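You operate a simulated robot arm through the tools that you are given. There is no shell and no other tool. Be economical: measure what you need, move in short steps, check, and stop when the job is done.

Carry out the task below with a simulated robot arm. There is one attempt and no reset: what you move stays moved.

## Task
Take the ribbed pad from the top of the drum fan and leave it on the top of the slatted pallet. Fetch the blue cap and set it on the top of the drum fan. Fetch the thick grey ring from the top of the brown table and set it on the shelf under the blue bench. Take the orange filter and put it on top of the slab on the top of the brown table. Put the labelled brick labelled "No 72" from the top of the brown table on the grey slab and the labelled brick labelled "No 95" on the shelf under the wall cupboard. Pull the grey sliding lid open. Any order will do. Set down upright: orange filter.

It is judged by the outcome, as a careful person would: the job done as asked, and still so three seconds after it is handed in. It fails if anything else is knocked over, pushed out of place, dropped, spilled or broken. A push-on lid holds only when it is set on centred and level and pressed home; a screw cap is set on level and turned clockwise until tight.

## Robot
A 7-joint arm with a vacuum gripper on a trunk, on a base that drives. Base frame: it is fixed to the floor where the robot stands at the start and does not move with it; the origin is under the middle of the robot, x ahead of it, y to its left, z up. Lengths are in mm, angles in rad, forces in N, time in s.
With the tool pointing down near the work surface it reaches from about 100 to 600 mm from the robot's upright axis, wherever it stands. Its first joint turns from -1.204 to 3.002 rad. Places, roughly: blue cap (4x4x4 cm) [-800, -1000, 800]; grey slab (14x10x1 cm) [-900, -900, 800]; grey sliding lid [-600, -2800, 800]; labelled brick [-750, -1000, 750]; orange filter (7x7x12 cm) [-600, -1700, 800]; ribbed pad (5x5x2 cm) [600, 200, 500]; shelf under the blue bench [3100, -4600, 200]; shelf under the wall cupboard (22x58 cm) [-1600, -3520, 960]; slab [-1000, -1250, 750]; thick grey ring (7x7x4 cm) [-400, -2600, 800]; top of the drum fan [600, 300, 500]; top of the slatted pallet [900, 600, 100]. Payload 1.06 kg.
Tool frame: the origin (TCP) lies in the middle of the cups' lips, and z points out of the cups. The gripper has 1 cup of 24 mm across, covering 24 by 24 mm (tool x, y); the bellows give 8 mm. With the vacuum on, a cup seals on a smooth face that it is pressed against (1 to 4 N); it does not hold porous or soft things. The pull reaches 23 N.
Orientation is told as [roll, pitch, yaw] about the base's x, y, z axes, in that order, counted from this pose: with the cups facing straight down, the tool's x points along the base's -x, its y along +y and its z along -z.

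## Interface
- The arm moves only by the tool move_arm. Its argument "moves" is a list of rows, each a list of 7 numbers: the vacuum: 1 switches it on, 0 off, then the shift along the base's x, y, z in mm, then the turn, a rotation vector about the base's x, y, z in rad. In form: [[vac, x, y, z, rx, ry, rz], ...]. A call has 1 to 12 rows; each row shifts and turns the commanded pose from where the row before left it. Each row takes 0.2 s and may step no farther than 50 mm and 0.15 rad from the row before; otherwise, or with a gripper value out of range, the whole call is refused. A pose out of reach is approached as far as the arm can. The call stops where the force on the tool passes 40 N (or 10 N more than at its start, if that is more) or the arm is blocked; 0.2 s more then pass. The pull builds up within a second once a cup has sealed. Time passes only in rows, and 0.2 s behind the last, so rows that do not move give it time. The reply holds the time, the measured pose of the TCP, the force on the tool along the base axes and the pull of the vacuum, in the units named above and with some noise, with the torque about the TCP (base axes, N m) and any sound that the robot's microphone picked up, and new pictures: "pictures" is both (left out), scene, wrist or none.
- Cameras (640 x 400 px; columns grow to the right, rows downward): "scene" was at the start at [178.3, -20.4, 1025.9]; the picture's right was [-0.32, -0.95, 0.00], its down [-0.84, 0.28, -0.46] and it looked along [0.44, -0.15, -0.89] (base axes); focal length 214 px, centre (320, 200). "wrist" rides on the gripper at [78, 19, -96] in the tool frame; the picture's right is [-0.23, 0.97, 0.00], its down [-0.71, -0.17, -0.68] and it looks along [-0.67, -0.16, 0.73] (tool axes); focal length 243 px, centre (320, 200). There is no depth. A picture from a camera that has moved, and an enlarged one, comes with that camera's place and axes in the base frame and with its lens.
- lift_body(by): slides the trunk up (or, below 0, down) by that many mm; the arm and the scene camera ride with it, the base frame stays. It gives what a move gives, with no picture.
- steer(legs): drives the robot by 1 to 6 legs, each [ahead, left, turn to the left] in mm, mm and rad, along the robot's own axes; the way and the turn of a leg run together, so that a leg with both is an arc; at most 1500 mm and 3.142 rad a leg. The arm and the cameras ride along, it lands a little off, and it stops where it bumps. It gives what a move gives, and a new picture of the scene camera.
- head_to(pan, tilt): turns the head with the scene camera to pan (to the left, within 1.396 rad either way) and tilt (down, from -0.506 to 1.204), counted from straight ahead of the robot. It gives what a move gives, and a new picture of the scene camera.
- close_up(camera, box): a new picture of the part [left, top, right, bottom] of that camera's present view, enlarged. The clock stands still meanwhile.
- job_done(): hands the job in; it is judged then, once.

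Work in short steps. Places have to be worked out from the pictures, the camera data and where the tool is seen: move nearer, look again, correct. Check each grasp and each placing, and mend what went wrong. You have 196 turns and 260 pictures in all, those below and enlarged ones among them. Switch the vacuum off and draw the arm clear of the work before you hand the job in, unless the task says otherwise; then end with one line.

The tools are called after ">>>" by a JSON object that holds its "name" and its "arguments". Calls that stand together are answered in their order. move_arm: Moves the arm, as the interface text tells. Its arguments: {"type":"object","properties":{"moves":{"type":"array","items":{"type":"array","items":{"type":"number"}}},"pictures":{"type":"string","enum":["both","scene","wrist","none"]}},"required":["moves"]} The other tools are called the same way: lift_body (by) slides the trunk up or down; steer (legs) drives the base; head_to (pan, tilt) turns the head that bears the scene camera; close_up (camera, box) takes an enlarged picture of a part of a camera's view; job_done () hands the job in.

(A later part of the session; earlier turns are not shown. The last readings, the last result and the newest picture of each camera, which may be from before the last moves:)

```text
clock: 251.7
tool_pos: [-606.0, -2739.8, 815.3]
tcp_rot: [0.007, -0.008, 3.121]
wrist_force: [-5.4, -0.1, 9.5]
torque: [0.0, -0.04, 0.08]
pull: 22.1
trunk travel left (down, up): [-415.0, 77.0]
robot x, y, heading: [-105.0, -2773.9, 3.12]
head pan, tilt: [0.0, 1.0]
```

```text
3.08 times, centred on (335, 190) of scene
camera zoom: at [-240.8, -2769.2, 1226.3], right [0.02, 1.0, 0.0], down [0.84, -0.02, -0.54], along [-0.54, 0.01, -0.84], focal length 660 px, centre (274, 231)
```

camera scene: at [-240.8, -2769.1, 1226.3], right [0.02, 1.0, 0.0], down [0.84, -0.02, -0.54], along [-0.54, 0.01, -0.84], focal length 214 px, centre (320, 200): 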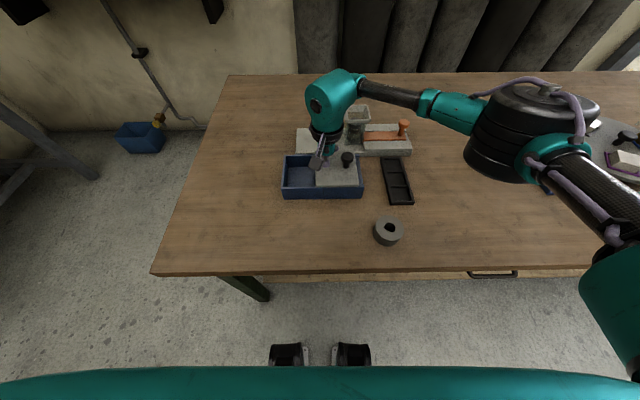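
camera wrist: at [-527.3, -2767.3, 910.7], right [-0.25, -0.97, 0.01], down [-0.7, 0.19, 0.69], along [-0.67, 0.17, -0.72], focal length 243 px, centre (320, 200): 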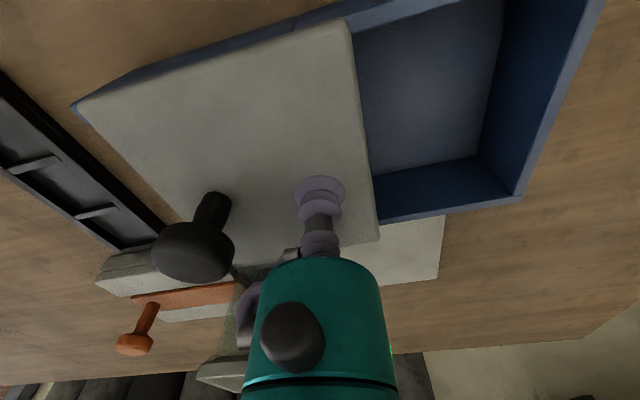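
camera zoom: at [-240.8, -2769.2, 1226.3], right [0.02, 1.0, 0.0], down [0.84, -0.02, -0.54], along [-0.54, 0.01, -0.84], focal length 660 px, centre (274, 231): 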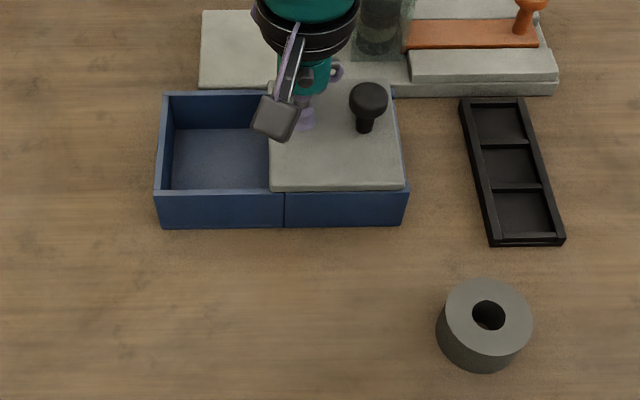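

The lid is fully over the right half. Release and lift straight up.

>>> {"name": "move_arm", "arguments": {"moves": [[0, 0, 0, 0, 0, 0, 0], [0, 0, 0, 0, 0, 0, 0], [0, 0, 0, 0, 0, 0, 0], [0, 0, 0, 0, 0, 0, 0], [0, 0, 0, 5, 0, 0, 0], [0, 0, 0, 40, 0, 0, 0], [0, 0, 0, 45, 0, 0, 0], [0, 20, 25, 35, 0, 0, 0], [0, 30, 35, 0, 0, 0, 0], [0, 30, 35, 0, 0, 0, 0], [0, 30, 30, 0, 0, 0, 0]]}}

```text
clock: 254.1
tool_pos: [-493.3, -2613.4, 938.7]
tcp_rot: [0.008, -0.007, 3.123]
wrist_force: [-0.2, -0.2, -0.2]
torque: [0.01, -0.03, -0.02]
pull: 0.0
trunk travel left (down, up): [-415.0, 77.0]
robot x, y, heading: [-100.2, -2770.8, 3.12]
head pan, tilt: [0.0, 1.0]
camera scene: at [-240.4, -2768.7, 1226.3], right [0.02, 1.0, 0.0], down [0.84, -0.02, -0.54], along [-0.54, 0.01, -0.84], focal length 214 px, centre (320, 200)
camera wrist: at [-415.3, -2633.9, 1035.4], right [-0.25, -0.97, 0.01], down [-0.7, 0.19, 0.69], along [-0.67, 0.17, -0.73], focal length 243 px, centre (320, 200)
```

scene: 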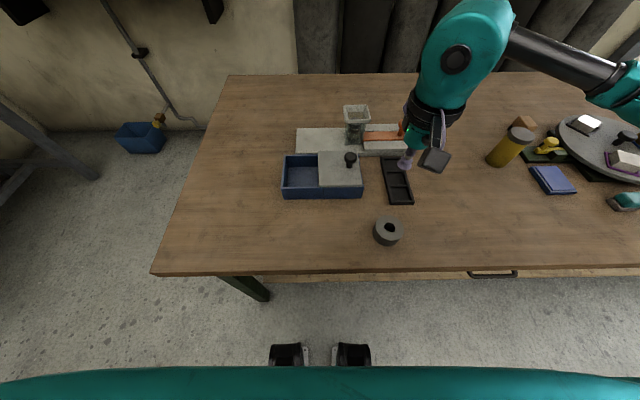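
wrist: 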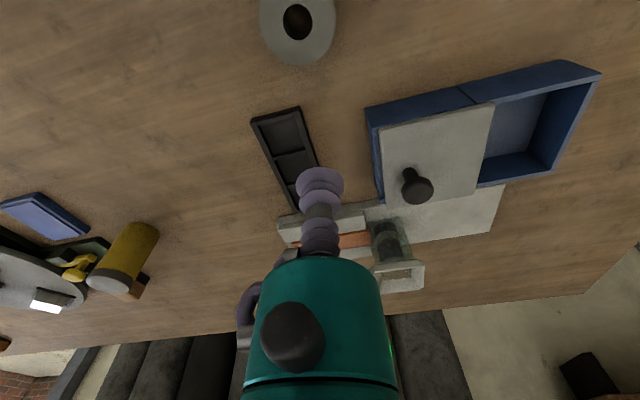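

Lid is open. Now the ring at about (-446, -2611, 791); I hover over it for a close look.

>>> {"name": "move_arm", "arguments": {"moves": [[0, 25, 0, -35, -0.008, 0.007, 0], [0, 22, 2, -40, 0, 0, 0], [0, 0, 0, 0, 0, 0, 0]], "pictures": "none"}}

>>> {"name": "close_up", "arguments": {"camera": "wrist", "box": [220, 60, 420, 200]}}

>>> {"name": "close_up", "arguments": {"camera": "scene", "box": [330, 185, 450, 265]}}

```text
clock: 254.9
tool_pos: [-447.4, -2613.9, 864.3]
tcp_rot: [0.016, -0.014, 3.121]
wrist_force: [1.0, 0.4, 0.2]
torque: [0.0, -0.01, 0.0]
pull: 0.1
trunk travel left (down, up): [-415.0, 77.0]
robot x, y, heading: [-104.4, -2775.0, 3.128]
head pan, tilt: [0.0, 1.0]
```

```text
2.86 times, centred on (320, 130) of wrist
camera zoom: at [-368.5, -2632.7, 959.5], right [-0.25, -0.97, 0.02], down [-0.7, 0.2, 0.69], along [-0.67, 0.16, -0.72], focal length 693 px, centre (320, 400)
```

zoom: 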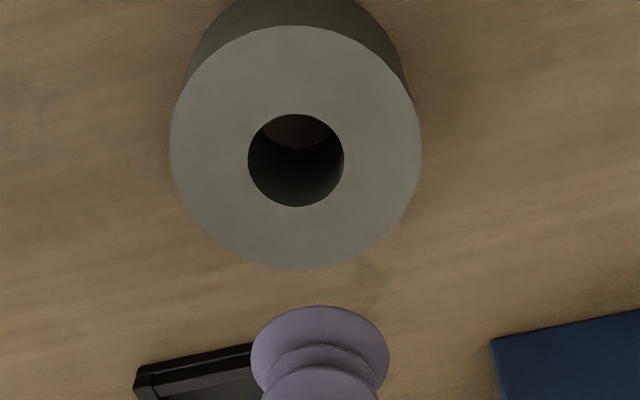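

```text
5.00 times, centred on (390, 225) of scene
camera zoom: at [-240.8, -2769.1, 1226.3], right [0.02, 1.0, 0.0], down [0.84, -0.02, -0.54], along [-0.54, 0.01, -0.84], focal length 1072 px, centre (-30, 75)
```

zoom: 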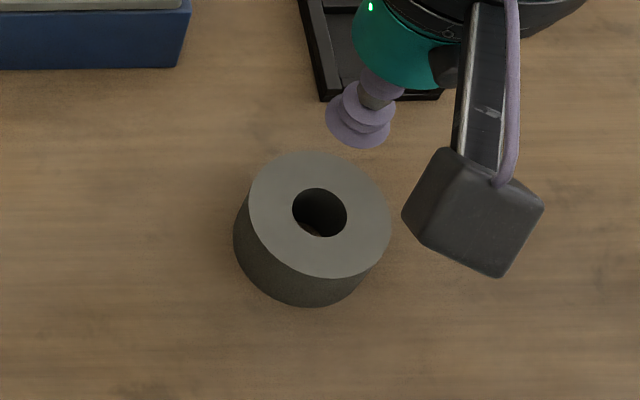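

The ring's flat face is about 22 mm wide, just narrower than the cup. I'll try its near side: cup at (-418, -2610), correcting the slight tilt too.

>>> {"name": "move_arm", "arguments": {"moves": [[0, 29, 3, 0, 0.016, -0.014, 0], [0, 0, 0, -35, 0, 0, 0], [0, 0, 0, -20, 0, 0, 0], [0, 0, 0, 0, 0, 0, 0]], "pictures": "wrist"}}

```text
clock: 255.9
tool_pos: [-419.3, -2610.8, 808.2]
tcp_rot: [-0.003, 0.002, 3.122]
wrist_force: [0.1, 0.4, 0.5]
torque: [0.03, -0.02, -0.01]
pull: 0.0
trunk travel left (down, up): [-415.0, 77.0]
robot x, y, heading: [-102.2, -2773.3, 3.119]
head pan, tilt: [0.0, 1.0]
camera wrist: at [-341.9, -2630.5, 904.2], right [-0.25, -0.97, 0.0], down [-0.71, 0.18, 0.68], along [-0.66, 0.17, -0.73], focal length 243 px, centre (320, 200)
```

wrist: 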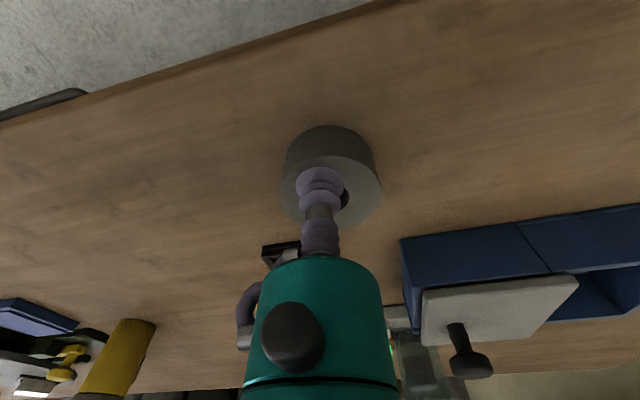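

Ring centre looks to be (-439, -2612); I shift 4 mm outward and press gently.

>>> {"name": "move_arm", "arguments": {"moves": [[1, 4.5, -1.5, -10, 0, 0, 0], [1, 0, 0, -4, 0, 0, 0], [1, 0, 0, -2, 0, 0, 0], [1, 0, 0, -2, 0, 0, 0], [1, 0, 0, 0, 0, 0, 0], [1, 0, 0, 0, 0, 0, 0], [1, 0, 0, 0, 0, 0, 0]], "pictures": "wrist"}}

```text
clock: 257.5
tool_pos: [-414.1, -2611.9, 792.6]
tcp_rot: [0.0, 0.0, 3.121]
wrist_force: [-0.2, 1.4, 3.7]
torque: [-0.01, 0.01, -0.01]
pull: 0.0
trunk travel left (down, up): [-415.0, 77.0]
robot x, y, heading: [-101.3, -2775.1, 3.123]
head pan, tilt: [0.0, 1.0]
camera wrist: at [-337.0, -2631.8, 887.3], right [-0.25, -0.97, 0.0], down [-0.71, 0.18, 0.68], along [-0.66, 0.17, -0.73], focal length 243 px, centre (320, 200)
```

wrist: 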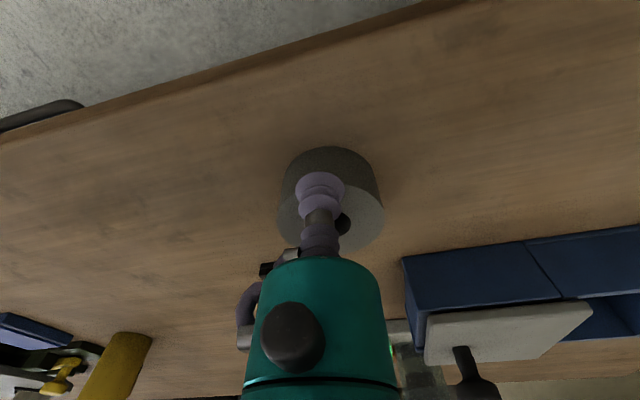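

Contact but no seal; check where the cup sits.

>>> {"name": "close_up", "arguments": {"camera": "wrist", "box": [260, 130, 400, 260]}}

```text
3.08 times, centred on (330, 195) of wrist
camera zoom: at [-337.0, -2631.8, 887.3], right [-0.25, -0.97, 0.0], down [-0.71, 0.18, 0.68], along [-0.66, 0.17, -0.73], focal length 746 px, centre (289, 215)
```

zoom: 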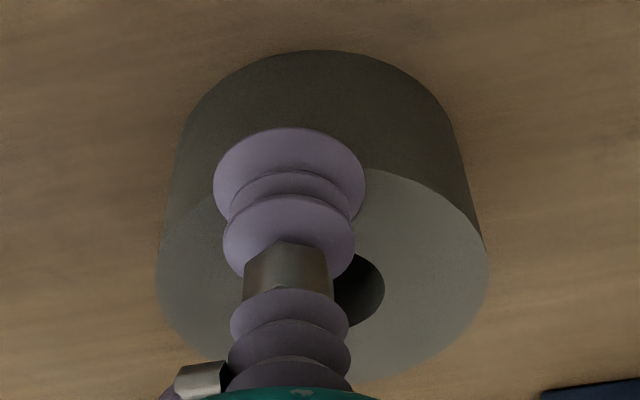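

The cup overhangs the outer rim by about 4 mm. I lift, shift 4 mm inward, and press again.

>>> {"name": "move_arm", "arguments": {"moves": [[1, 0, 0, 8, 0, 0, 0], [1, -4, 0, 0, 0, 0, 0], [1, 0, 0, -6, 0, 0, 0], [1, 0, 0, -3, 0, 0, 0], [1, 0, 0, 0, 0, 0, 0], [1, 0, 0, 0, 0, 0, 0], [1, 0, 0, 0, 0, 0, 0]], "pictures": "none"}}

>>> {"name": "close_up", "arguments": {"camera": "wrist", "box": [260, 130, 400, 260]}}

```text
clock: 259.1
tool_pos: [-417.9, -2611.9, 791.0]
tcp_rot: [0.0, -0.001, 3.122]
wrist_force: [-0.9, 0.5, 3.3]
torque: [-0.02, 0.0, -0.01]
pull: 0.0
trunk travel left (down, up): [-415.0, 77.0]
robot x, y, heading: [-106.4, -2774.3, 3.126]
head pan, tilt: [0.0, 1.0]
```

```text
3.08 times, centred on (330, 195) of wrist
camera zoom: at [-340.9, -2631.9, 886.3], right [-0.25, -0.97, 0.0], down [-0.71, 0.18, 0.68], along [-0.66, 0.17, -0.73], focal length 746 px, centre (289, 215)
```

zoom: 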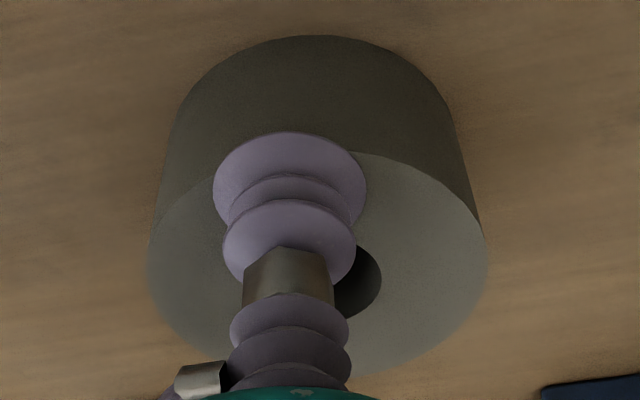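

Still about 2 mm too far out. Shift inward 2 mm more and press again.

>>> {"name": "move_arm", "arguments": {"moves": [[1, 0, 0, 6, 0, 0, 0], [1, -2.3, 0.5, 0, 0, 0, 0], [1, 0, 0, -6, 0, 0, 0], [1, 0, 0, -1, 0, 0, 0], [1, 0, 0, 0, 0, 0, 0], [1, 0, 0, 0, 0, 0, 0], [1, 0, 0, 0, 0, 0, 0]], "pictures": "none"}}

>>> {"name": "close_up", "arguments": {"camera": "wrist", "box": [260, 130, 400, 260]}}

```text
clock: 260.7
tool_pos: [-420.1, -2611.7, 788.7]
tcp_rot: [0.0, 0.0, 3.121]
wrist_force: [-1.1, 2.0, 11.8]
torque: [-0.05, 0.04, -0.02]
pull: 22.7
trunk travel left (down, up): [-415.0, 77.0]
robot x, y, heading: [-103.7, -2772.5, 3.117]
head pan, tilt: [0.0, 1.0]
```

```text
3.08 times, centred on (330, 195) of wrist
camera zoom: at [-343.2, -2631.3, 885.2], right [-0.25, -0.97, 0.0], down [-0.7, 0.18, 0.69], along [-0.66, 0.17, -0.73], focal length 746 px, centre (289, 215)
```

zoom: 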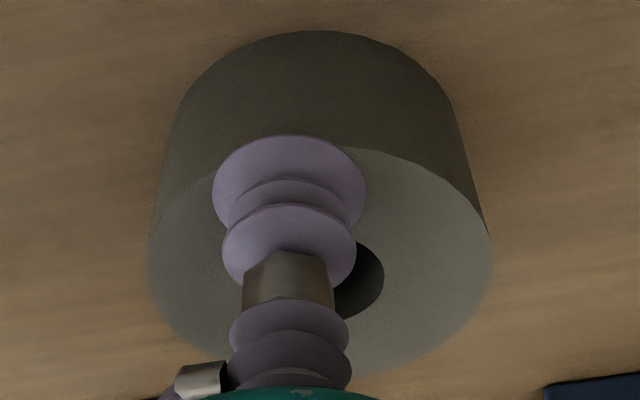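

Sealed with full pull. Lift the ring and check.

>>> {"name": "move_arm", "arguments": {"moves": [[1, 0, 0, 6, 0, 0, 0], [1, 0, 0, 20, 0, 0, 0], [1, 0, 0, 40, 0, 0, 0], [1, 0, 0, 45, 0, 0, 0], [1, 0, 0, 45, 0, 0, 0], [1, 0, 0, 0, 0, 0, 0]], "pictures": "wrist"}}

>>> {"name": "head_to", "arguments": {"pan": 1.39, "tilt": 0.4}}

```text
clock: 262.1
tool_pos: [-419.0, -2612.1, 946.9]
tcp_rot: [-0.004, 0.003, 3.123]
wrist_force: [0.2, 0.5, -0.8]
torque: [0.01, -0.01, 0.01]
pull: 22.8
trunk travel left (down, up): [-415.0, 77.0]
robot x, y, heading: [-100.6, -2770.9, 3.121]
head pan, tilt: [0.0, 1.0]
camera wrist: at [-343.2, -2631.0, 1042.1], right [-0.25, -0.97, 0.0], down [-0.71, 0.18, 0.68], along [-0.66, 0.17, -0.73], focal length 243 px, centre (320, 200)
```

wrist: 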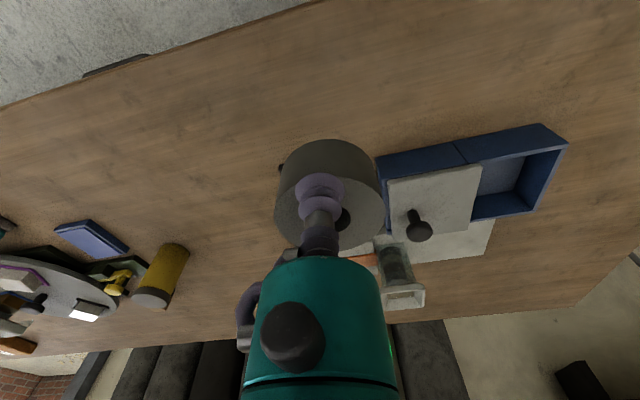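

```text
clock: 263.6
tool_pos: [-419.3, -2610.5, 945.5]
tcp_rot: [-0.002, 0.0, 3.123]
wrist_force: [0.7, -0.4, -1.7]
torque: [-0.02, -0.02, -0.01]
pull: 23.4
trunk travel left (down, up): [-415.0, 77.0]
robot x, y, heading: [-100.3, -2776.4, 3.12]
head pan, tilt: [1.389, 0.4]
camera scene: at [-189.8, -2861.2, 1276.4], right [-0.98, 0.2, 0.0], down [0.08, 0.38, -0.92], along [-0.18, -0.9, -0.39], focal length 214 px, centre (320, 200)
```

scene: 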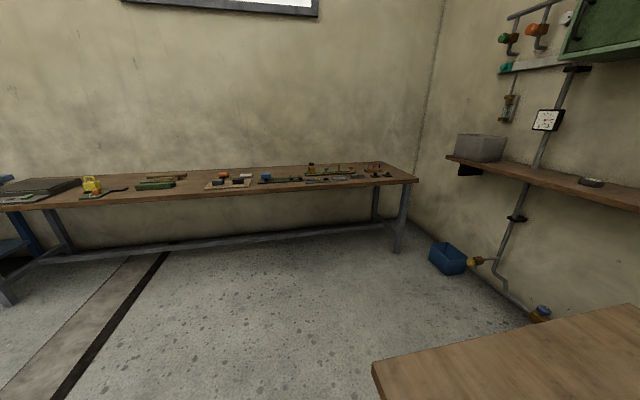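

Ring is held. Back off, turn to face -y, drive down to y≈-3450 and look along toward the blue bench.

>>> {"name": "steer", "arguments": {"legs": [[-180, 0, 0], [0, 0, 1.59], [650, 0, 0]]}}

>>> {"name": "head_to", "arguments": {"pan": 1.1, "tilt": 0.35}}

```text
clock: 272.2
tool_pos: [-78.4, -3747.3, 945.9]
tcp_rot: [0.0, 0.0, -1.57]
wrist_force: [-0.1, -0.7, 0.1]
torque: [0.03, 0.05, 0.01]
pull: 0.1
trunk travel left (down, up): [-415.0, 77.0]
robot x, y, heading: [75.5, -3425.6, -1.573]
head pan, tilt: [1.389, 0.4]
camera scene: at [165.2, -3510.4, 1276.4], right [-0.18, -0.98, 0.0], down [-0.38, 0.07, -0.92], along [0.91, -0.17, -0.39], focal length 214 px, centre (320, 200)
```

scene: 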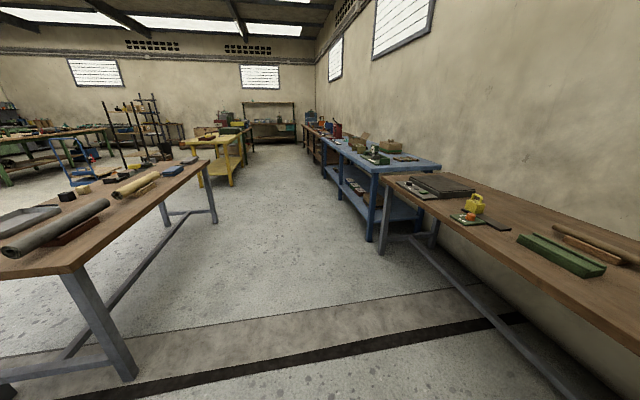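

```text
clock: 273.0
tool_pos: [-79.6, -3747.2, 946.7]
tcp_rot: [-0.002, 0.0, -1.572]
wrist_force: [-0.5, 0.5, -0.5]
torque: [0.01, -0.03, 0.0]
pull: 0.1
trunk travel left (down, up): [-415.0, 77.0]
robot x, y, heading: [73.8, -3422.0, -1.57]
head pan, tilt: [1.1, 0.351]
camera scene: at [157.0, -3535.6, 1281.0], right [-0.45, -0.89, 0.0], down [-0.31, 0.16, -0.94], along [0.84, -0.43, -0.34], focal length 214 px, centre (320, 200)
```

scene: 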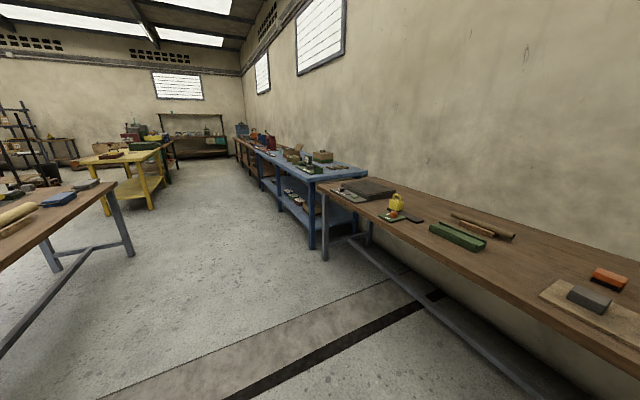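

The pull is gone — the ring was dropped on the way. I look for it near the tool and back along the path.

>>> {"name": "head_to", "arguments": {"pan": -0.4, "tilt": 0.9}}

>>> {"name": "head_to", "arguments": {"pan": -1.39, "tilt": 0.6}}

```text
clock: 274.6
tool_pos: [-79.5, -3746.4, 946.5]
tcp_rot: [-0.003, 0.0, -1.571]
wrist_force: [0.1, 0.3, 0.1]
torque: [0.0, -0.04, -0.01]
pull: 0.0
trunk travel left (down, up): [-415.0, 77.0]
robot x, y, heading: [74.2, -3425.1, -1.572]
head pan, tilt: [-0.4, 0.901]
camera scene: at [44.7, -3563.0, 1233.5], right [-0.92, 0.39, 0.0], down [0.3, 0.72, -0.62], along [-0.24, -0.57, -0.78], focal length 214 px, centre (320, 200)
```

scene: 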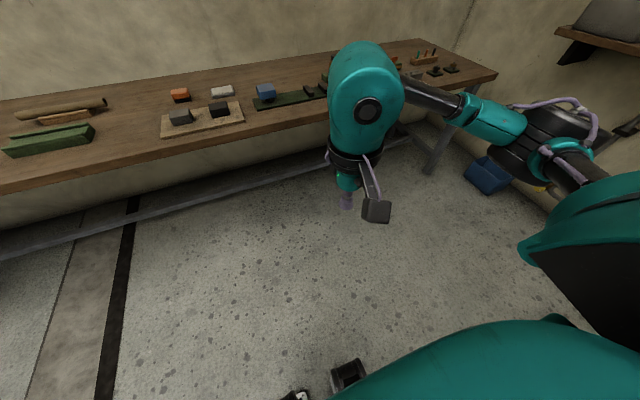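

```text
clock: 275.9
tool_pos: [-78.7, -3747.7, 945.5]
tcp_rot: [-0.002, -0.001, -1.57]
wrist_force: [1.0, -0.6, 0.2]
torque: [-0.01, -0.01, 0.0]
pull: 0.1
trunk travel left (down, up): [-415.0, 77.0]
robot x, y, heading: [73.4, -3427.1, -1.574]
head pan, tilt: [-1.389, 0.6]
camera scene: at [-12.9, -3509.4, 1258.2], right [-0.18, 0.98, 0.0], down [0.56, 0.1, -0.82], along [-0.81, -0.15, -0.57], focal length 214 px, centre (320, 200)
```

scene: 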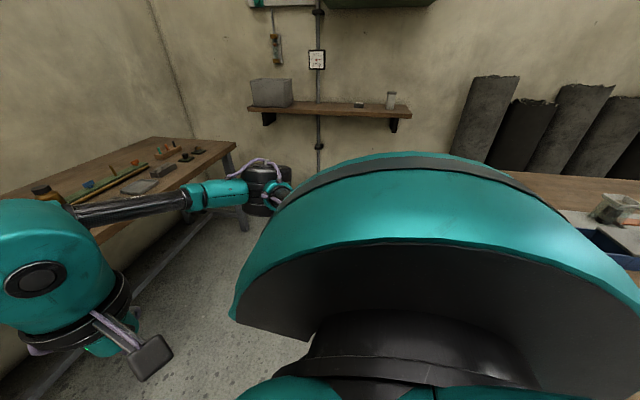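

Not in view. I move away to +x and turn to face back toward the table to search the floor.

>>> {"name": "steer", "arguments": {"legs": [[0, 500, 0], [0, 0, -1.9]]}}

>>> {"name": "head_to", "arguments": {"pan": 0.0, "tilt": 0.6}}

```text
clock: 285.3
tool_pos: [322.2, -3177.4, 947.2]
tcp_rot: [-0.002, -0.001, 2.807]
wrist_force: [-0.6, 0.6, 0.8]
torque: [0.03, -0.02, 0.04]
pull: 0.1
trunk travel left (down, up): [-415.0, 77.0]
robot x, y, heading: [575.6, -3428.5, 2.808]
head pan, tilt: [-1.389, 0.6]
camera scene: at [523.0, -3318.3, 1258.2], right [0.99, -0.15, 0.0], down [-0.09, -0.56, -0.83], along [0.13, 0.82, -0.56], focal length 214 px, centre (320, 200)
```

scene: 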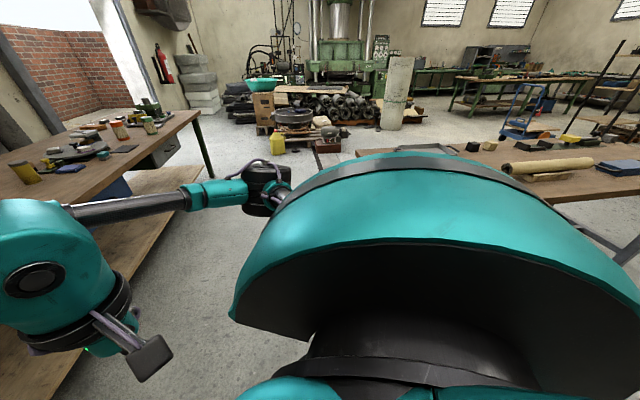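

```text
clock: 286.9
tool_pos: [320.9, -3176.4, 946.2]
tcp_rot: [-0.001, 0.001, 2.807]
wrist_force: [0.8, 0.0, 0.1]
torque: [0.02, 0.0, -0.04]
pull: 0.1
trunk travel left (down, up): [-415.0, 77.0]
robot x, y, heading: [573.0, -3429.3, 2.806]
head pan, tilt: [0.0, 0.6]
camera scene: at [426.0, -3376.5, 1258.2], right [0.33, 0.94, 0.0], down [0.53, -0.19, -0.83], along [-0.78, 0.27, -0.56], focal length 214 px, centre (320, 200)
```

scene: 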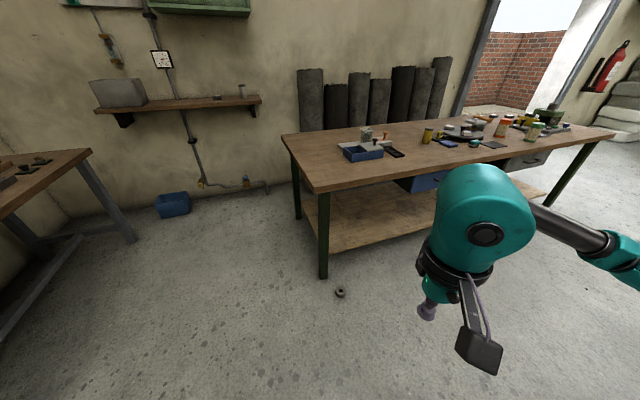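

The ring lies on the floor near the table leg, about (-277, -3005). A close-up.

>>> {"name": "close_up", "arguments": {"camera": "scene", "box": [300, 255, 380, 320]}}

```text
6.15 times, centred on (340, 288) of scene
camera zoom: at [426.0, -3376.5, 1258.2], right [0.33, 0.94, 0.0], down [0.53, -0.19, -0.83], along [-0.78, 0.27, -0.56], focal length 1320 px, centre (197, -338)
```

zoom: 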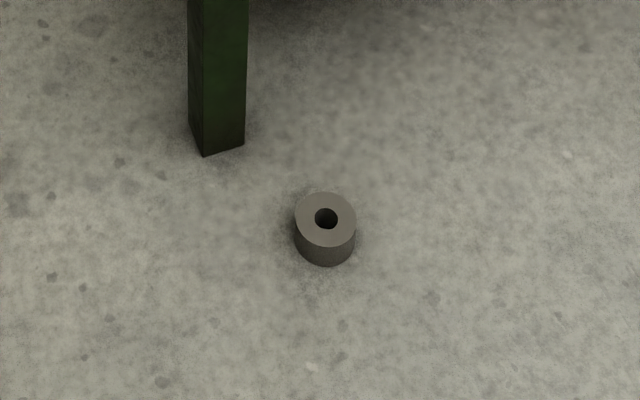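

It lies flat. I drive to about (25, -3280) with heading 2.6 so the ring is ahead and the elbow stays off the table.

>>> {"name": "steer", "arguments": {"legs": [[0, 0, -0.206], [540, 155, 0]]}}

>>> {"name": "head_to", "arguments": {"pan": 0.0, "tilt": 1.1}}

```text
clock: 290.8
tool_pos: [-163.2, -2985.7, 945.3]
tcp_rot: [-0.001, 0.003, 2.601]
wrist_force: [0.4, -0.4, -0.7]
torque: [0.0, -0.06, -0.01]
pull: 0.0
trunk travel left (down, up): [-415.0, 77.0]
robot x, y, heading: [31.5, -3280.3, 2.6]
head pan, tilt: [0.0, 0.6]
camera scene: at [-103.1, -3202.6, 1258.2], right [0.52, 0.86, 0.0], down [0.48, -0.29, -0.82], along [-0.71, 0.43, -0.57], focal length 214 px, centre (320, 200)
```

scene: 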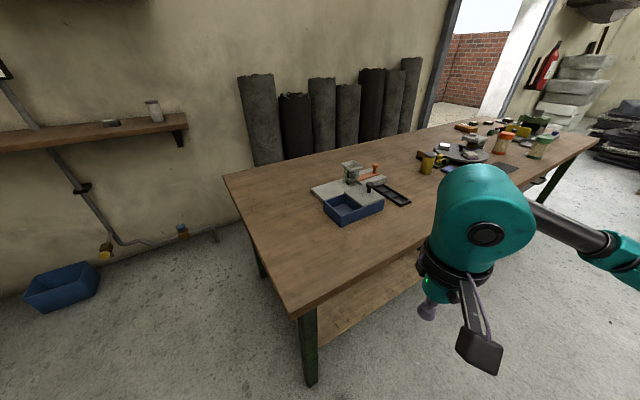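

```text
clock: 291.8
tool_pos: [-163.4, -2985.4, 945.8]
tcp_rot: [0.0, 0.001, 2.599]
wrist_force: [-0.6, -1.2, -0.6]
torque: [-0.02, 0.01, -0.01]
pull: 0.0
trunk travel left (down, up): [-415.0, 77.0]
robot x, y, heading: [31.6, -3281.8, 2.604]
head pan, tilt: [0.0, 1.1]
camera scene: at [-81.1, -3215.7, 1219.7], right [0.52, 0.86, 0.0], down [0.76, -0.46, -0.45], along [-0.39, 0.23, -0.89], focal length 214 px, centre (320, 200)
```

scene: 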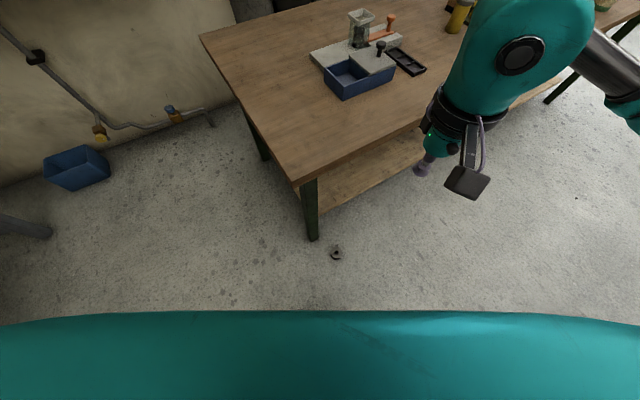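

Ring at (-274, -3004). Lower the trunk fully.

>>> {"name": "lift_body", "arguments": {"by": -415}}

>>> {"name": "move_arm", "arguments": {"moves": [[0, -20, 0, -40, 0, 0, 0], [0, -20, 0, -40, 0, 0, 0], [0, -20, 0, -40, 0, 0, 0], [0, -15, 0, -40, 0, 0, 0], [0, 0, 0, -40, 0, 0, 0], [0, 0, 0, -40, 0, 0, 0], [0, 0, 0, -40, 0, 0, 0], [0, 0, 0, 0, 0, 0, 0]]}}

```text
refused: -415 is not a number from -400 to 400
```

```text
clock: 293.6
tool_pos: [-238.4, -2985.6, 664.4]
tcp_rot: [0.0, 0.0, 2.599]
wrist_force: [0.4, -0.3, 0.5]
torque: [-0.02, -0.01, 0.0]
pull: 0.0
trunk travel left (down, up): [-415.0, 77.0]
robot x, y, heading: [31.8, -3283.2, 2.603]
head pan, tilt: [0.0, 1.1]
camera scene: at [-81.1, -3215.7, 1219.6], right [0.52, 0.86, 0.0], down [0.76, -0.46, -0.45], along [-0.39, 0.23, -0.89], focal length 214 px, centre (320, 200)
camera wrist: at [-182.1, -3041.4, 761.2], right [-0.7, -0.71, 0.0], down [-0.52, 0.51, 0.68], along [-0.49, 0.48, -0.73], focal length 243 px, centre (320, 200)
```

scene: 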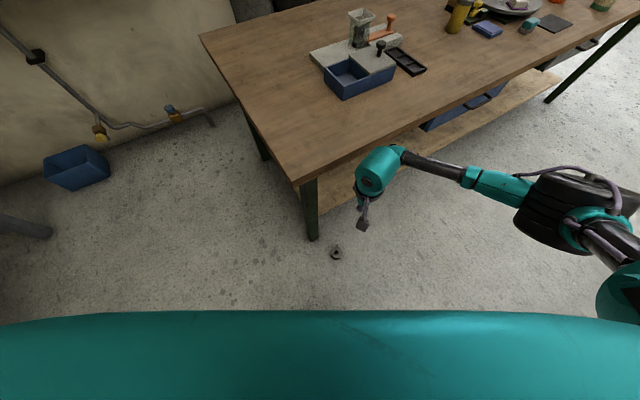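
wrist: 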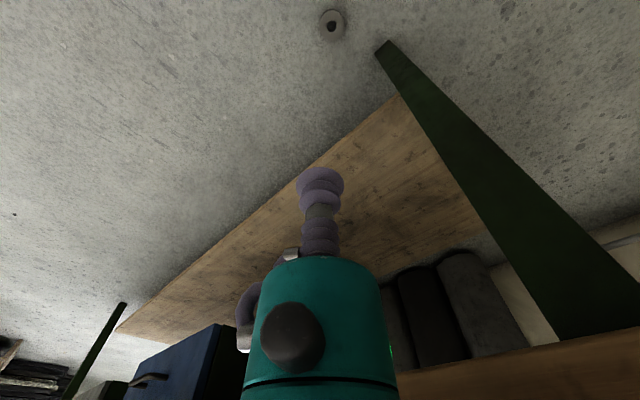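

Lower the trunk 390 (within the 400 limit).

>>> {"name": "lift_body", "arguments": {"by": -390}}

>>> {"name": "move_arm", "arguments": {"moves": [[0, -10, -5, -40, 0, 0, 0], [0, -10, -5, -40, 0, 0, 0], [0, 0, 0, 0, 0, 0, 0]]}}

```text
clock: 297.3
tool_pos: [-238.6, -2986.2, 275.6]
tcp_rot: [-0.001, 0.0, 2.601]
wrist_force: [0.3, 0.5, -0.7]
torque: [-0.03, 0.0, -0.02]
pull: 0.0
trunk travel left (down, up): [-25.0, 467.0]
robot x, y, heading: [29.1, -3282.7, 2.597]
head pan, tilt: [0.0, 1.1]
```

```text
clock: 298.1
tool_pos: [-258.5, -2995.7, 195.4]
tcp_rot: [-0.002, 0.0, 2.6]
wrist_force: [0.1, -0.3, 1.2]
torque: [-0.01, 0.04, 0.0]
pull: 0.0
trunk travel left (down, up): [-25.0, 467.0]
robot x, y, heading: [31.8, -3282.3, 2.601]
head pan, tilt: [0.0, 1.1]
camera scene: at [-182.7, -3154.6, 809.9], right [0.52, 0.86, 0.0], down [0.76, -0.46, -0.45], along [-0.39, 0.23, -0.89], focal length 214 px, centre (320, 200)
camera wrist: at [-202.1, -3050.9, 291.4], right [-0.7, -0.71, 0.0], down [-0.52, 0.51, 0.68], along [-0.49, 0.48, -0.73], focal length 243 px, centre (320, 200)
```

scene: 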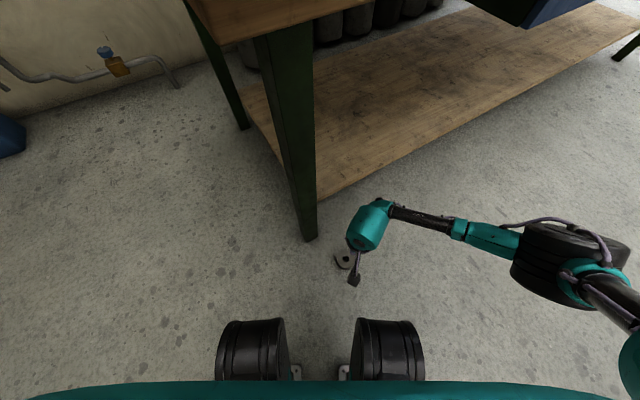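
wrist: 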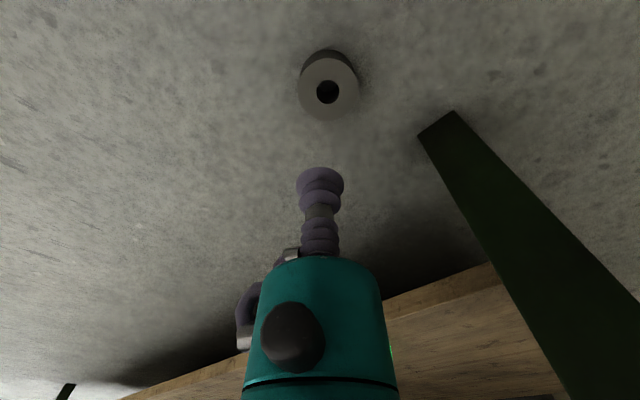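

Ring centre is (-270, -2996). I aim the cup at its near side, 23.5 mm from the centre: (-250, -3008), hover at z≈60.

>>> {"name": "move_arm", "arguments": {"moves": [[0, 8.5, -12.3, -40, 0, 0, 0], [0, 0, 0, -45, 0, 0, 0], [0, 0, 0, -45, 0, 0, 0], [0, 0, 0, 0, 0, 0, 0]], "pictures": "none"}}

>>> {"name": "close_up", "arguments": {"camera": "wrist", "box": [240, 90, 400, 230]}}

```text
clock: 299.1
tool_pos: [-250.5, -3007.0, 67.8]
tcp_rot: [-0.001, -0.001, 2.6]
wrist_force: [0.8, -0.3, 1.0]
torque: [0.0, 0.0, -0.01]
pull: 0.2
trunk travel left (down, up): [-25.0, 467.0]
robot x, y, heading: [35.6, -3283.2, 2.598]
head pan, tilt: [0.0, 1.1]
```

```text
2.86 times, centred on (320, 160) of wrist
camera zoom: at [-194.3, -3062.4, 163.4], right [-0.7, -0.71, 0.0], down [-0.52, 0.51, 0.68], along [-0.49, 0.48, -0.73], focal length 693 px, centre (320, 314)
```

zoom: 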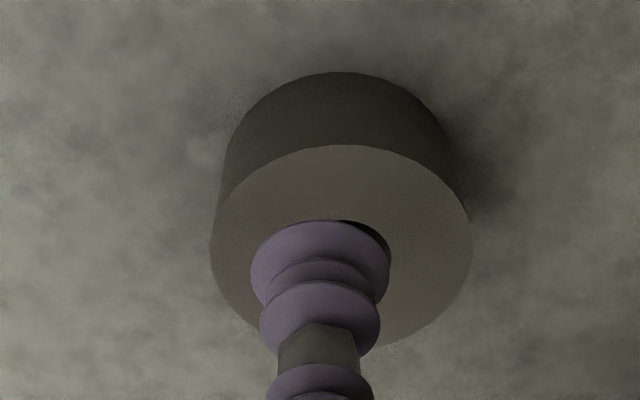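

I adjust slightly outward and go nearly into contact to check the cup's place on the face.

>>> {"name": "move_arm", "arguments": {"moves": [[0, 2.5, -2, -18, 0, 0, 0], [0, 0, 0, -5, 0, 0, 0], [0, 0, 0, 0, 0, 0, 0]], "pictures": "none"}}

>>> {"name": "close_up", "arguments": {"camera": "wrist", "box": [260, 130, 400, 260]}}

```text
clock: 299.9
tool_pos: [-249.3, -3009.1, 43.3]
tcp_rot: [0.0, 0.002, 2.6]
wrist_force: [0.0, 0.1, -1.1]
torque: [0.01, 0.01, 0.05]
pull: 0.0
trunk travel left (down, up): [-25.0, 467.0]
robot x, y, heading: [31.5, -3282.6, 2.597]
head pan, tilt: [0.0, 1.1]
```

```text
3.08 times, centred on (330, 195) of wrist
camera zoom: at [-191.5, -3064.6, 139.5], right [-0.7, -0.71, 0.0], down [-0.52, 0.51, 0.68], along [-0.49, 0.48, -0.73], focal length 746 px, centre (289, 215)
```

zoom: 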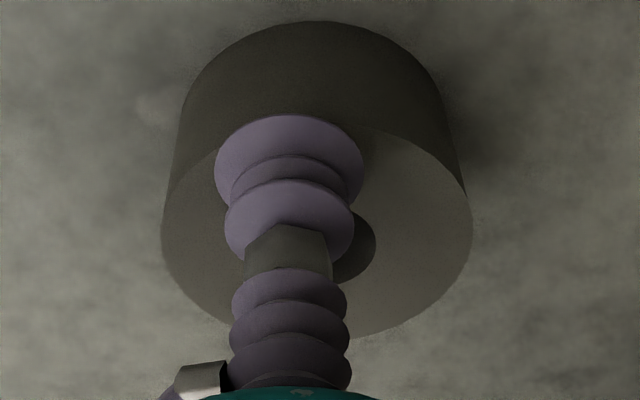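

By comparison with the sealed picture, I move 3 mm inward and press with vacuum.

>>> {"name": "move_arm", "arguments": {"moves": [[1, -2.6, 1.5, 0, 0, 0, 0], [1, 0, 0, -3, 0, 0, 0], [1, 0, 0, -2, 0, 0, 0], [1, 0, 0, -2, 0, 0, 0], [1, 0, 0, 0, 0, 0, 0], [1, 0, 0, 0, 0, 0, 0], [1, 0, 0, 0, 0, 0, 0]], "pictures": "none"}}

>>> {"name": "close_up", "arguments": {"camera": "wrist", "box": [260, 130, 400, 260]}}

```text
clock: 301.5
tool_pos: [-250.7, -3008.6, 36.6]
tcp_rot: [-0.001, 0.0, 2.601]
wrist_force: [0.2, 0.2, 0.7]
torque: [-0.01, 0.0, -0.04]
pull: 0.0
trunk travel left (down, up): [-25.0, 467.0]
robot x, y, heading: [31.5, -3282.4, 2.599]
head pan, tilt: [0.0, 1.1]
```

```text
3.08 times, centred on (330, 195) of wrist
camera zoom: at [-193.9, -3064.2, 131.6], right [-0.7, -0.71, 0.0], down [-0.52, 0.51, 0.68], along [-0.49, 0.48, -0.73], focal length 746 px, centre (289, 215)
```

zoom: 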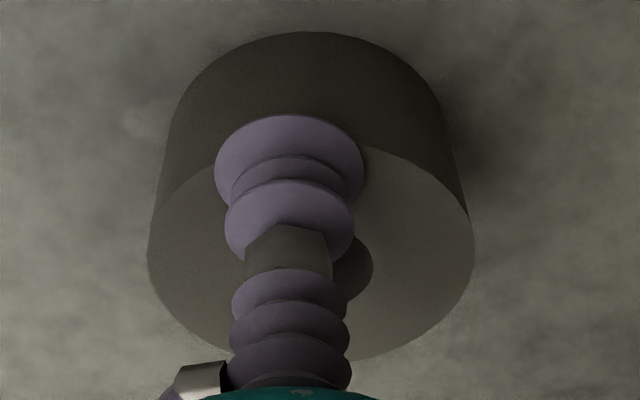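

Not touching yet; the ring top is lower and I'm still ~7 mm too far out. Correct and press.

>>> {"name": "move_arm", "arguments": {"moves": [[1, -5.6, 3.4, 0, 0, 0, 0], [1, 0, 0, -3, 0, 0, 0], [1, 0, 0, -1, 0, 0, 0], [1, 0, 0, 0, 0, 0, 0], [1, 0, 0, 0, 0, 0, 0]], "pictures": "none"}}

>>> {"name": "close_up", "arguments": {"camera": "wrist", "box": [260, 130, 400, 260]}}

```text
clock: 302.7
tool_pos: [-255.1, -3004.8, 31.8]
tcp_rot: [-0.002, 0.001, 2.601]
wrist_force: [1.9, -1.4, 5.0]
torque: [0.03, 0.06, -0.04]
pull: 23.0
trunk travel left (down, up): [-25.0, 467.0]
robot x, y, heading: [28.8, -3282.6, 2.601]
head pan, tilt: [0.0, 1.1]
```

```text
3.08 times, centred on (330, 195) of wrist
camera zoom: at [-199.3, -3060.7, 127.6], right [-0.7, -0.71, 0.0], down [-0.52, 0.51, 0.68], along [-0.49, 0.48, -0.73], focal length 746 px, centre (289, 215)
```

zoom: 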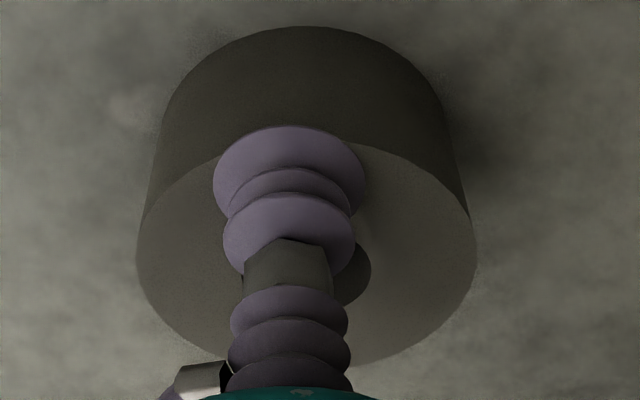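

Sealed. Lift gently to about z=130.

>>> {"name": "move_arm", "arguments": {"moves": [[1, 0, 0, 5, 0, 0, 0], [1, 0, 0, 10, 0, 0, 0], [1, 0, 0, 20, 0, 0, 0], [1, 0, 0, 30, 0, 0, 0], [1, 0, 0, 30, 0, 0, 0], [1, 0, 0, 0, 0, 0, 0]], "pictures": "none"}}

>>> {"name": "close_up", "arguments": {"camera": "wrist", "box": [240, 110, 420, 260]}}

```text
clock: 304.1
tool_pos: [-254.9, -3004.1, 127.4]
tcp_rot: [-0.002, -0.001, 2.601]
wrist_force: [-0.3, -0.4, 0.4]
torque: [-0.03, 0.0, 0.03]
pull: 0.1
trunk travel left (down, up): [-25.0, 467.0]
robot x, y, heading: [29.0, -3280.1, 2.596]
head pan, tilt: [0.0, 1.1]
```

```text
2.67 times, centred on (330, 185) of wrist
camera zoom: at [-198.7, -3060.9, 223.2], right [-0.7, -0.71, 0.0], down [-0.52, 0.51, 0.68], along [-0.49, 0.48, -0.73], focal length 647 px, centre (293, 240)
```

zoom: 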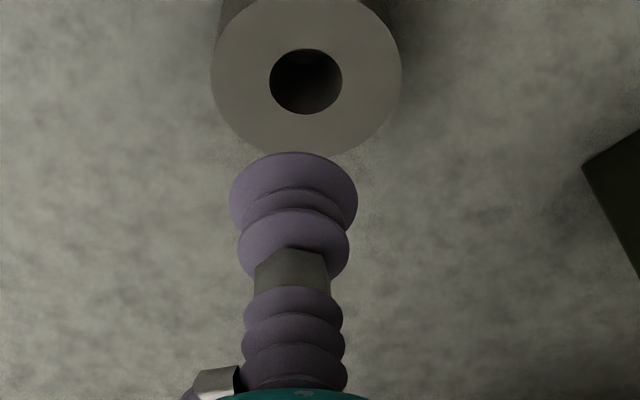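

It slipped off at the lift and lies flat again — the cup was too far out. From the table trial I aim ~5 mm further in: cup at (-259, -3001.5).

>>> {"name": "move_arm", "arguments": {"moves": [[1, -4.2, 2.6, -40, 0, 0, 0], [1, 0, 0, -45, 0, 0, 0], [1, 0, 0, -6, 0, 0, 0], [1, 0, 0, -4, 0, 0, 0], [1, 0, 0, -1, 0, 0, 0], [1, 0, 0, 0, 0, 0, 0], [1, 0, 0, 0, 0, 0, 0], [1, 0, 0, 0, 0, 0, 0]], "pictures": "none"}}

>>> {"name": "close_up", "arguments": {"camera": "wrist", "box": [260, 130, 400, 260]}}

```text
clock: 305.9
tool_pos: [-260.1, -3003.2, 31.6]
tcp_rot: [0.0, 0.0, 2.6]
wrist_force: [-1.9, -1.9, 3.4]
torque: [0.01, 0.07, 0.04]
pull: 23.5
trunk travel left (down, up): [-25.0, 467.0]
robot x, y, heading: [33.1, -3280.0, 2.6]
head pan, tilt: [0.0, 1.1]
```

```text
3.08 times, centred on (330, 195) of wrist
camera zoom: at [-203.5, -3058.0, 127.0], right [-0.7, -0.71, 0.0], down [-0.52, 0.51, 0.69], along [-0.49, 0.48, -0.73], focal length 746 px, centre (289, 215)
```

zoom: 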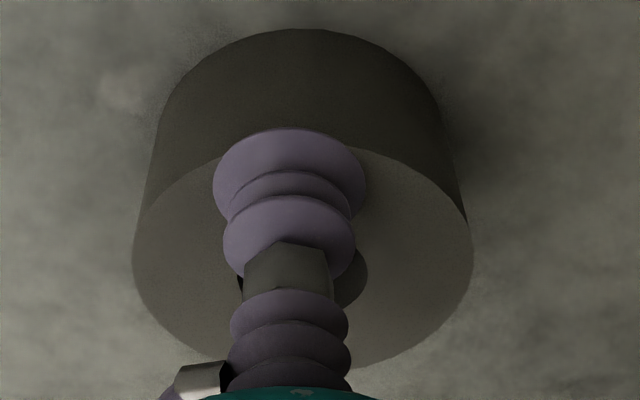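

Sealed and, by the picture, well centred on the face. I lift very slowly, watching the pull.

>>> {"name": "move_arm", "arguments": {"moves": [[1, 0, 0, 2, 0, 0, 0], [1, 0, 0, 2, 0, 0, 0], [1, 0, 0, 3, 0, 0, 0], [1, 0, 0, 3, 0, 0, 0], [1, 0, 0, 3, 0, 0, 0], [1, 0, 0, 3, 0, 0, 0], [1, 0, 0, 0, 0, 0, 0], [1, 0, 0, 0, 0, 0, 0]], "pictures": "wrist"}}

```text
clock: 307.7
tool_pos: [-259.5, -3001.9, 46.4]
tcp_rot: [-0.002, 0.0, 2.599]
wrist_force: [-0.2, -0.3, -1.1]
torque: [0.02, 0.01, 0.02]
pull: 22.7
trunk travel left (down, up): [-25.0, 467.0]
robot x, y, heading: [36.2, -3279.9, 2.598]
head pan, tilt: [0.0, 1.1]
camera wrist: at [-203.7, -3058.1, 142.6], right [-0.7, -0.71, 0.0], down [-0.52, 0.51, 0.68], along [-0.49, 0.48, -0.73], focal length 243 px, centre (320, 200)
```

wrist: 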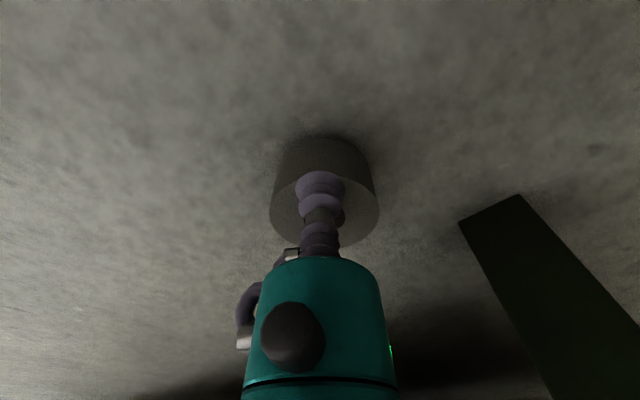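

Holding. Continue slowly to about z=110.

>>> {"name": "move_arm", "arguments": {"moves": [[1, 0, 0, 4, 0, 0, 0], [1, 0, 0, 6, 0, 0, 0], [1, 0, 0, 8, 0, 0, 0], [1, 0, 0, 10, 0, 0, 0], [1, 0, 0, 10, 0, 0, 0], [1, 0, 0, 10, 0, 0, 0], [1, 0, 0, 8, 0, 0, 0], [1, 0, 0, 5, 0, 0, 0], [1, 0, 0, 2, 0, 0, 0], [1, 0, 0, 0, 0, 0, 0], [1, 0, 0, 0, 0, 0, 0]], "pictures": "none"}}

```text
clock: 310.1
tool_pos: [-259.9, -3002.0, 110.1]
tcp_rot: [-0.001, 0.0, 2.6]
wrist_force: [-0.2, 0.2, -1.4]
torque: [-0.02, 0.03, -0.01]
pull: 22.9
trunk travel left (down, up): [-25.0, 467.0]
robot x, y, heading: [33.6, -3281.8, 2.601]
head pan, tilt: [0.0, 1.1]
```

Holding at z=110. I test with a small base move, ring kept low.

>>> {"name": "steer", "arguments": {"legs": [[-60, 0, 0]]}}

```text
clock: 311.1
tool_pos: [-209.8, -3033.1, 110.5]
tcp_rot: [-0.001, 0.002, 2.601]
wrist_force: [-0.3, 0.3, -0.1]
torque: [0.01, -0.01, -0.02]
pull: 22.9
trunk travel left (down, up): [-25.0, 467.0]
robot x, y, heading: [83.6, -3311.8, 2.601]
head pan, tilt: [0.0, 1.1]
camera scene: at [-132.0, -3185.1, 809.9], right [0.52, 0.86, 0.0], down [0.76, -0.46, -0.45], along [-0.39, 0.23, -0.89], focal length 214 px, centre (320, 200)
```

scene: 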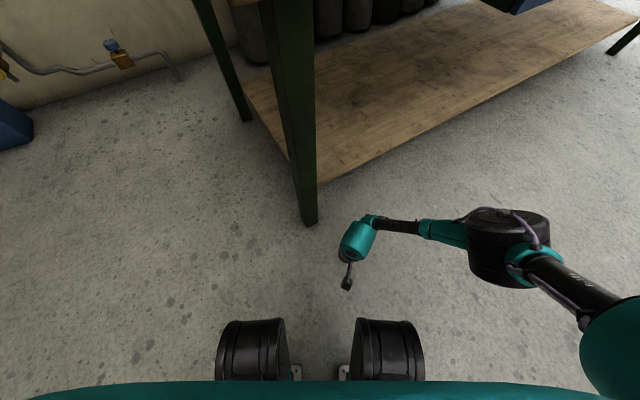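

It holds. I continue in short gentle legs: back 450.

>>> {"name": "steer", "arguments": {"legs": [[-75, 0, 0], [-75, 0, 0], [-75, 0, 0], [-75, 0, 0], [-75, 0, 0], [-75, 0, 0]]}}

>>> {"name": "steer", "arguments": {"legs": [[0, 0, 0.2], [0, 0, 0.2], [0, 0, 0.2], [0, 0, 0.2], [0, 0, 0.2], [0, 0, 0.2]]}}

```text
clock: 315.3
tool_pos: [176.6, -3262.6, 110.1]
tcp_rot: [-0.002, 0.0, 2.6]
wrist_force: [-0.3, -0.4, -0.7]
torque: [0.01, -0.01, 0.03]
pull: 23.3
trunk travel left (down, up): [-25.0, 467.0]
robot x, y, heading: [468.2, -3543.8, 2.602]
head pan, tilt: [0.0, 1.1]
camera scene: at [252.8, -3416.7, 809.9], right [0.51, 0.86, 0.0], down [0.76, -0.46, -0.45], along [-0.39, 0.23, -0.89], focal length 214 px, centre (320, 200)
```

scene: 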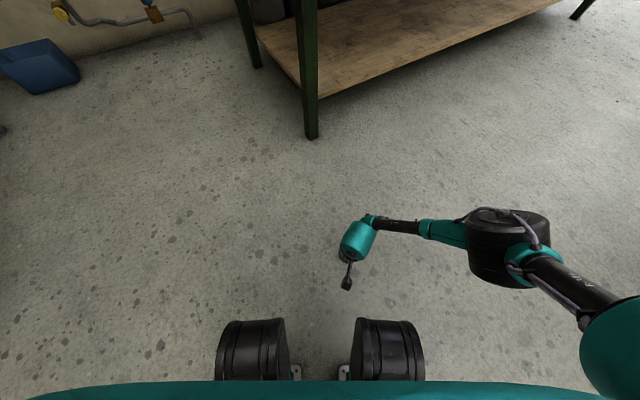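

```text
clock: 320.2
tool_pos: [98.9, -3715.1, 111.0]
tcp_rot: [-0.002, 0.001, -2.483]
wrist_force: [-0.9, 0.3, 0.3]
torque: [0.01, 0.0, -0.02]
pull: 0.0
trunk travel left (down, up): [-25.0, 467.0]
robot x, y, heading: [466.2, -3544.3, -2.479]
head pan, tilt: [0.0, 1.1]
camera scene: at [269.5, -3697.2, 809.9], right [-0.61, 0.79, 0.0], down [0.7, 0.55, -0.45], along [-0.36, -0.28, -0.89], focal length 214 px, centre (320, 200)
```

scene: 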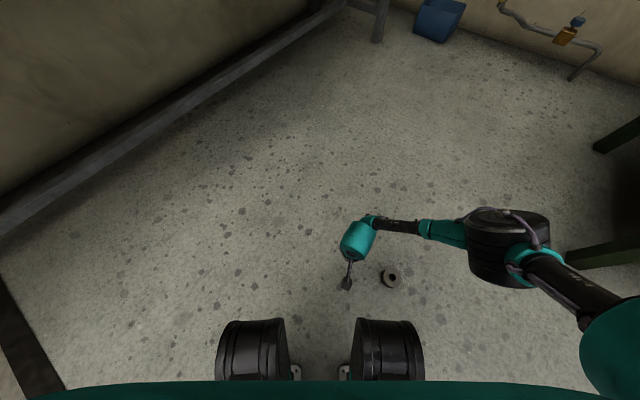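

It slipped off during the turning, so turns break the hold while straight moves are fine. I'll first put the robot at heading -π/2, pick the ring from the floor at about (44, -3565), then only translate to the bench.

>>> {"name": "steer", "arguments": {"legs": [[0, 0, 0.909], [-384, 0, 0], [0, -341, 0]]}}

>>> {"name": "close_up", "arguments": {"camera": "wrist", "box": [160, 20, 480, 220]}}

```text
clock: 328.1
tool_pos: [37.4, -3554.0, 109.1]
tcp_rot: [-0.002, -0.001, -1.583]
wrist_force: [-0.4, -0.9, 0.7]
torque: [0.04, 0.0, 0.0]
pull: 0.0
trunk travel left (down, up): [-25.0, 467.0]
robot x, y, heading: [129.4, -3164.6, -1.587]
head pan, tilt: [0.0, 1.1]
camera scene: at [127.0, -3409.4, 809.9], right [-1.0, 0.01, 0.0], down [0.01, 0.89, -0.45], along [-0.01, -0.45, -0.89], focal length 214 px, centre (320, 200)
```

scene: 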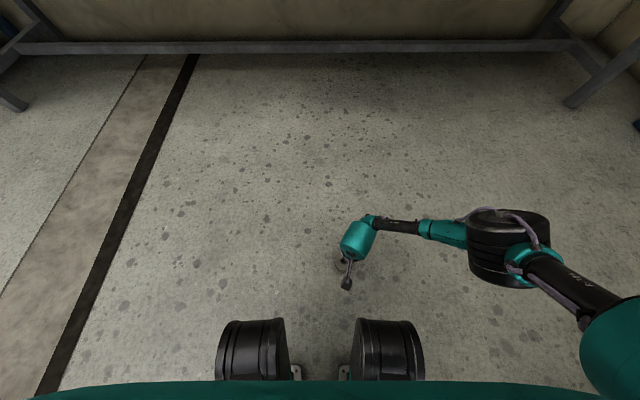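

```text
2.00 times, centred on (320, 120) of wrist
camera zoom: at [55.6, -3475.7, 205.8], right [0.97, -0.25, 0.0], down [-0.18, -0.71, 0.68], along [-0.17, -0.66, -0.73], focal length 485 px, centre (320, 360)
```

zoom: 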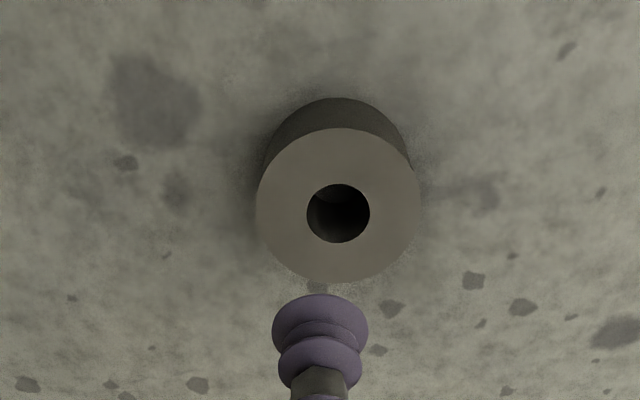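

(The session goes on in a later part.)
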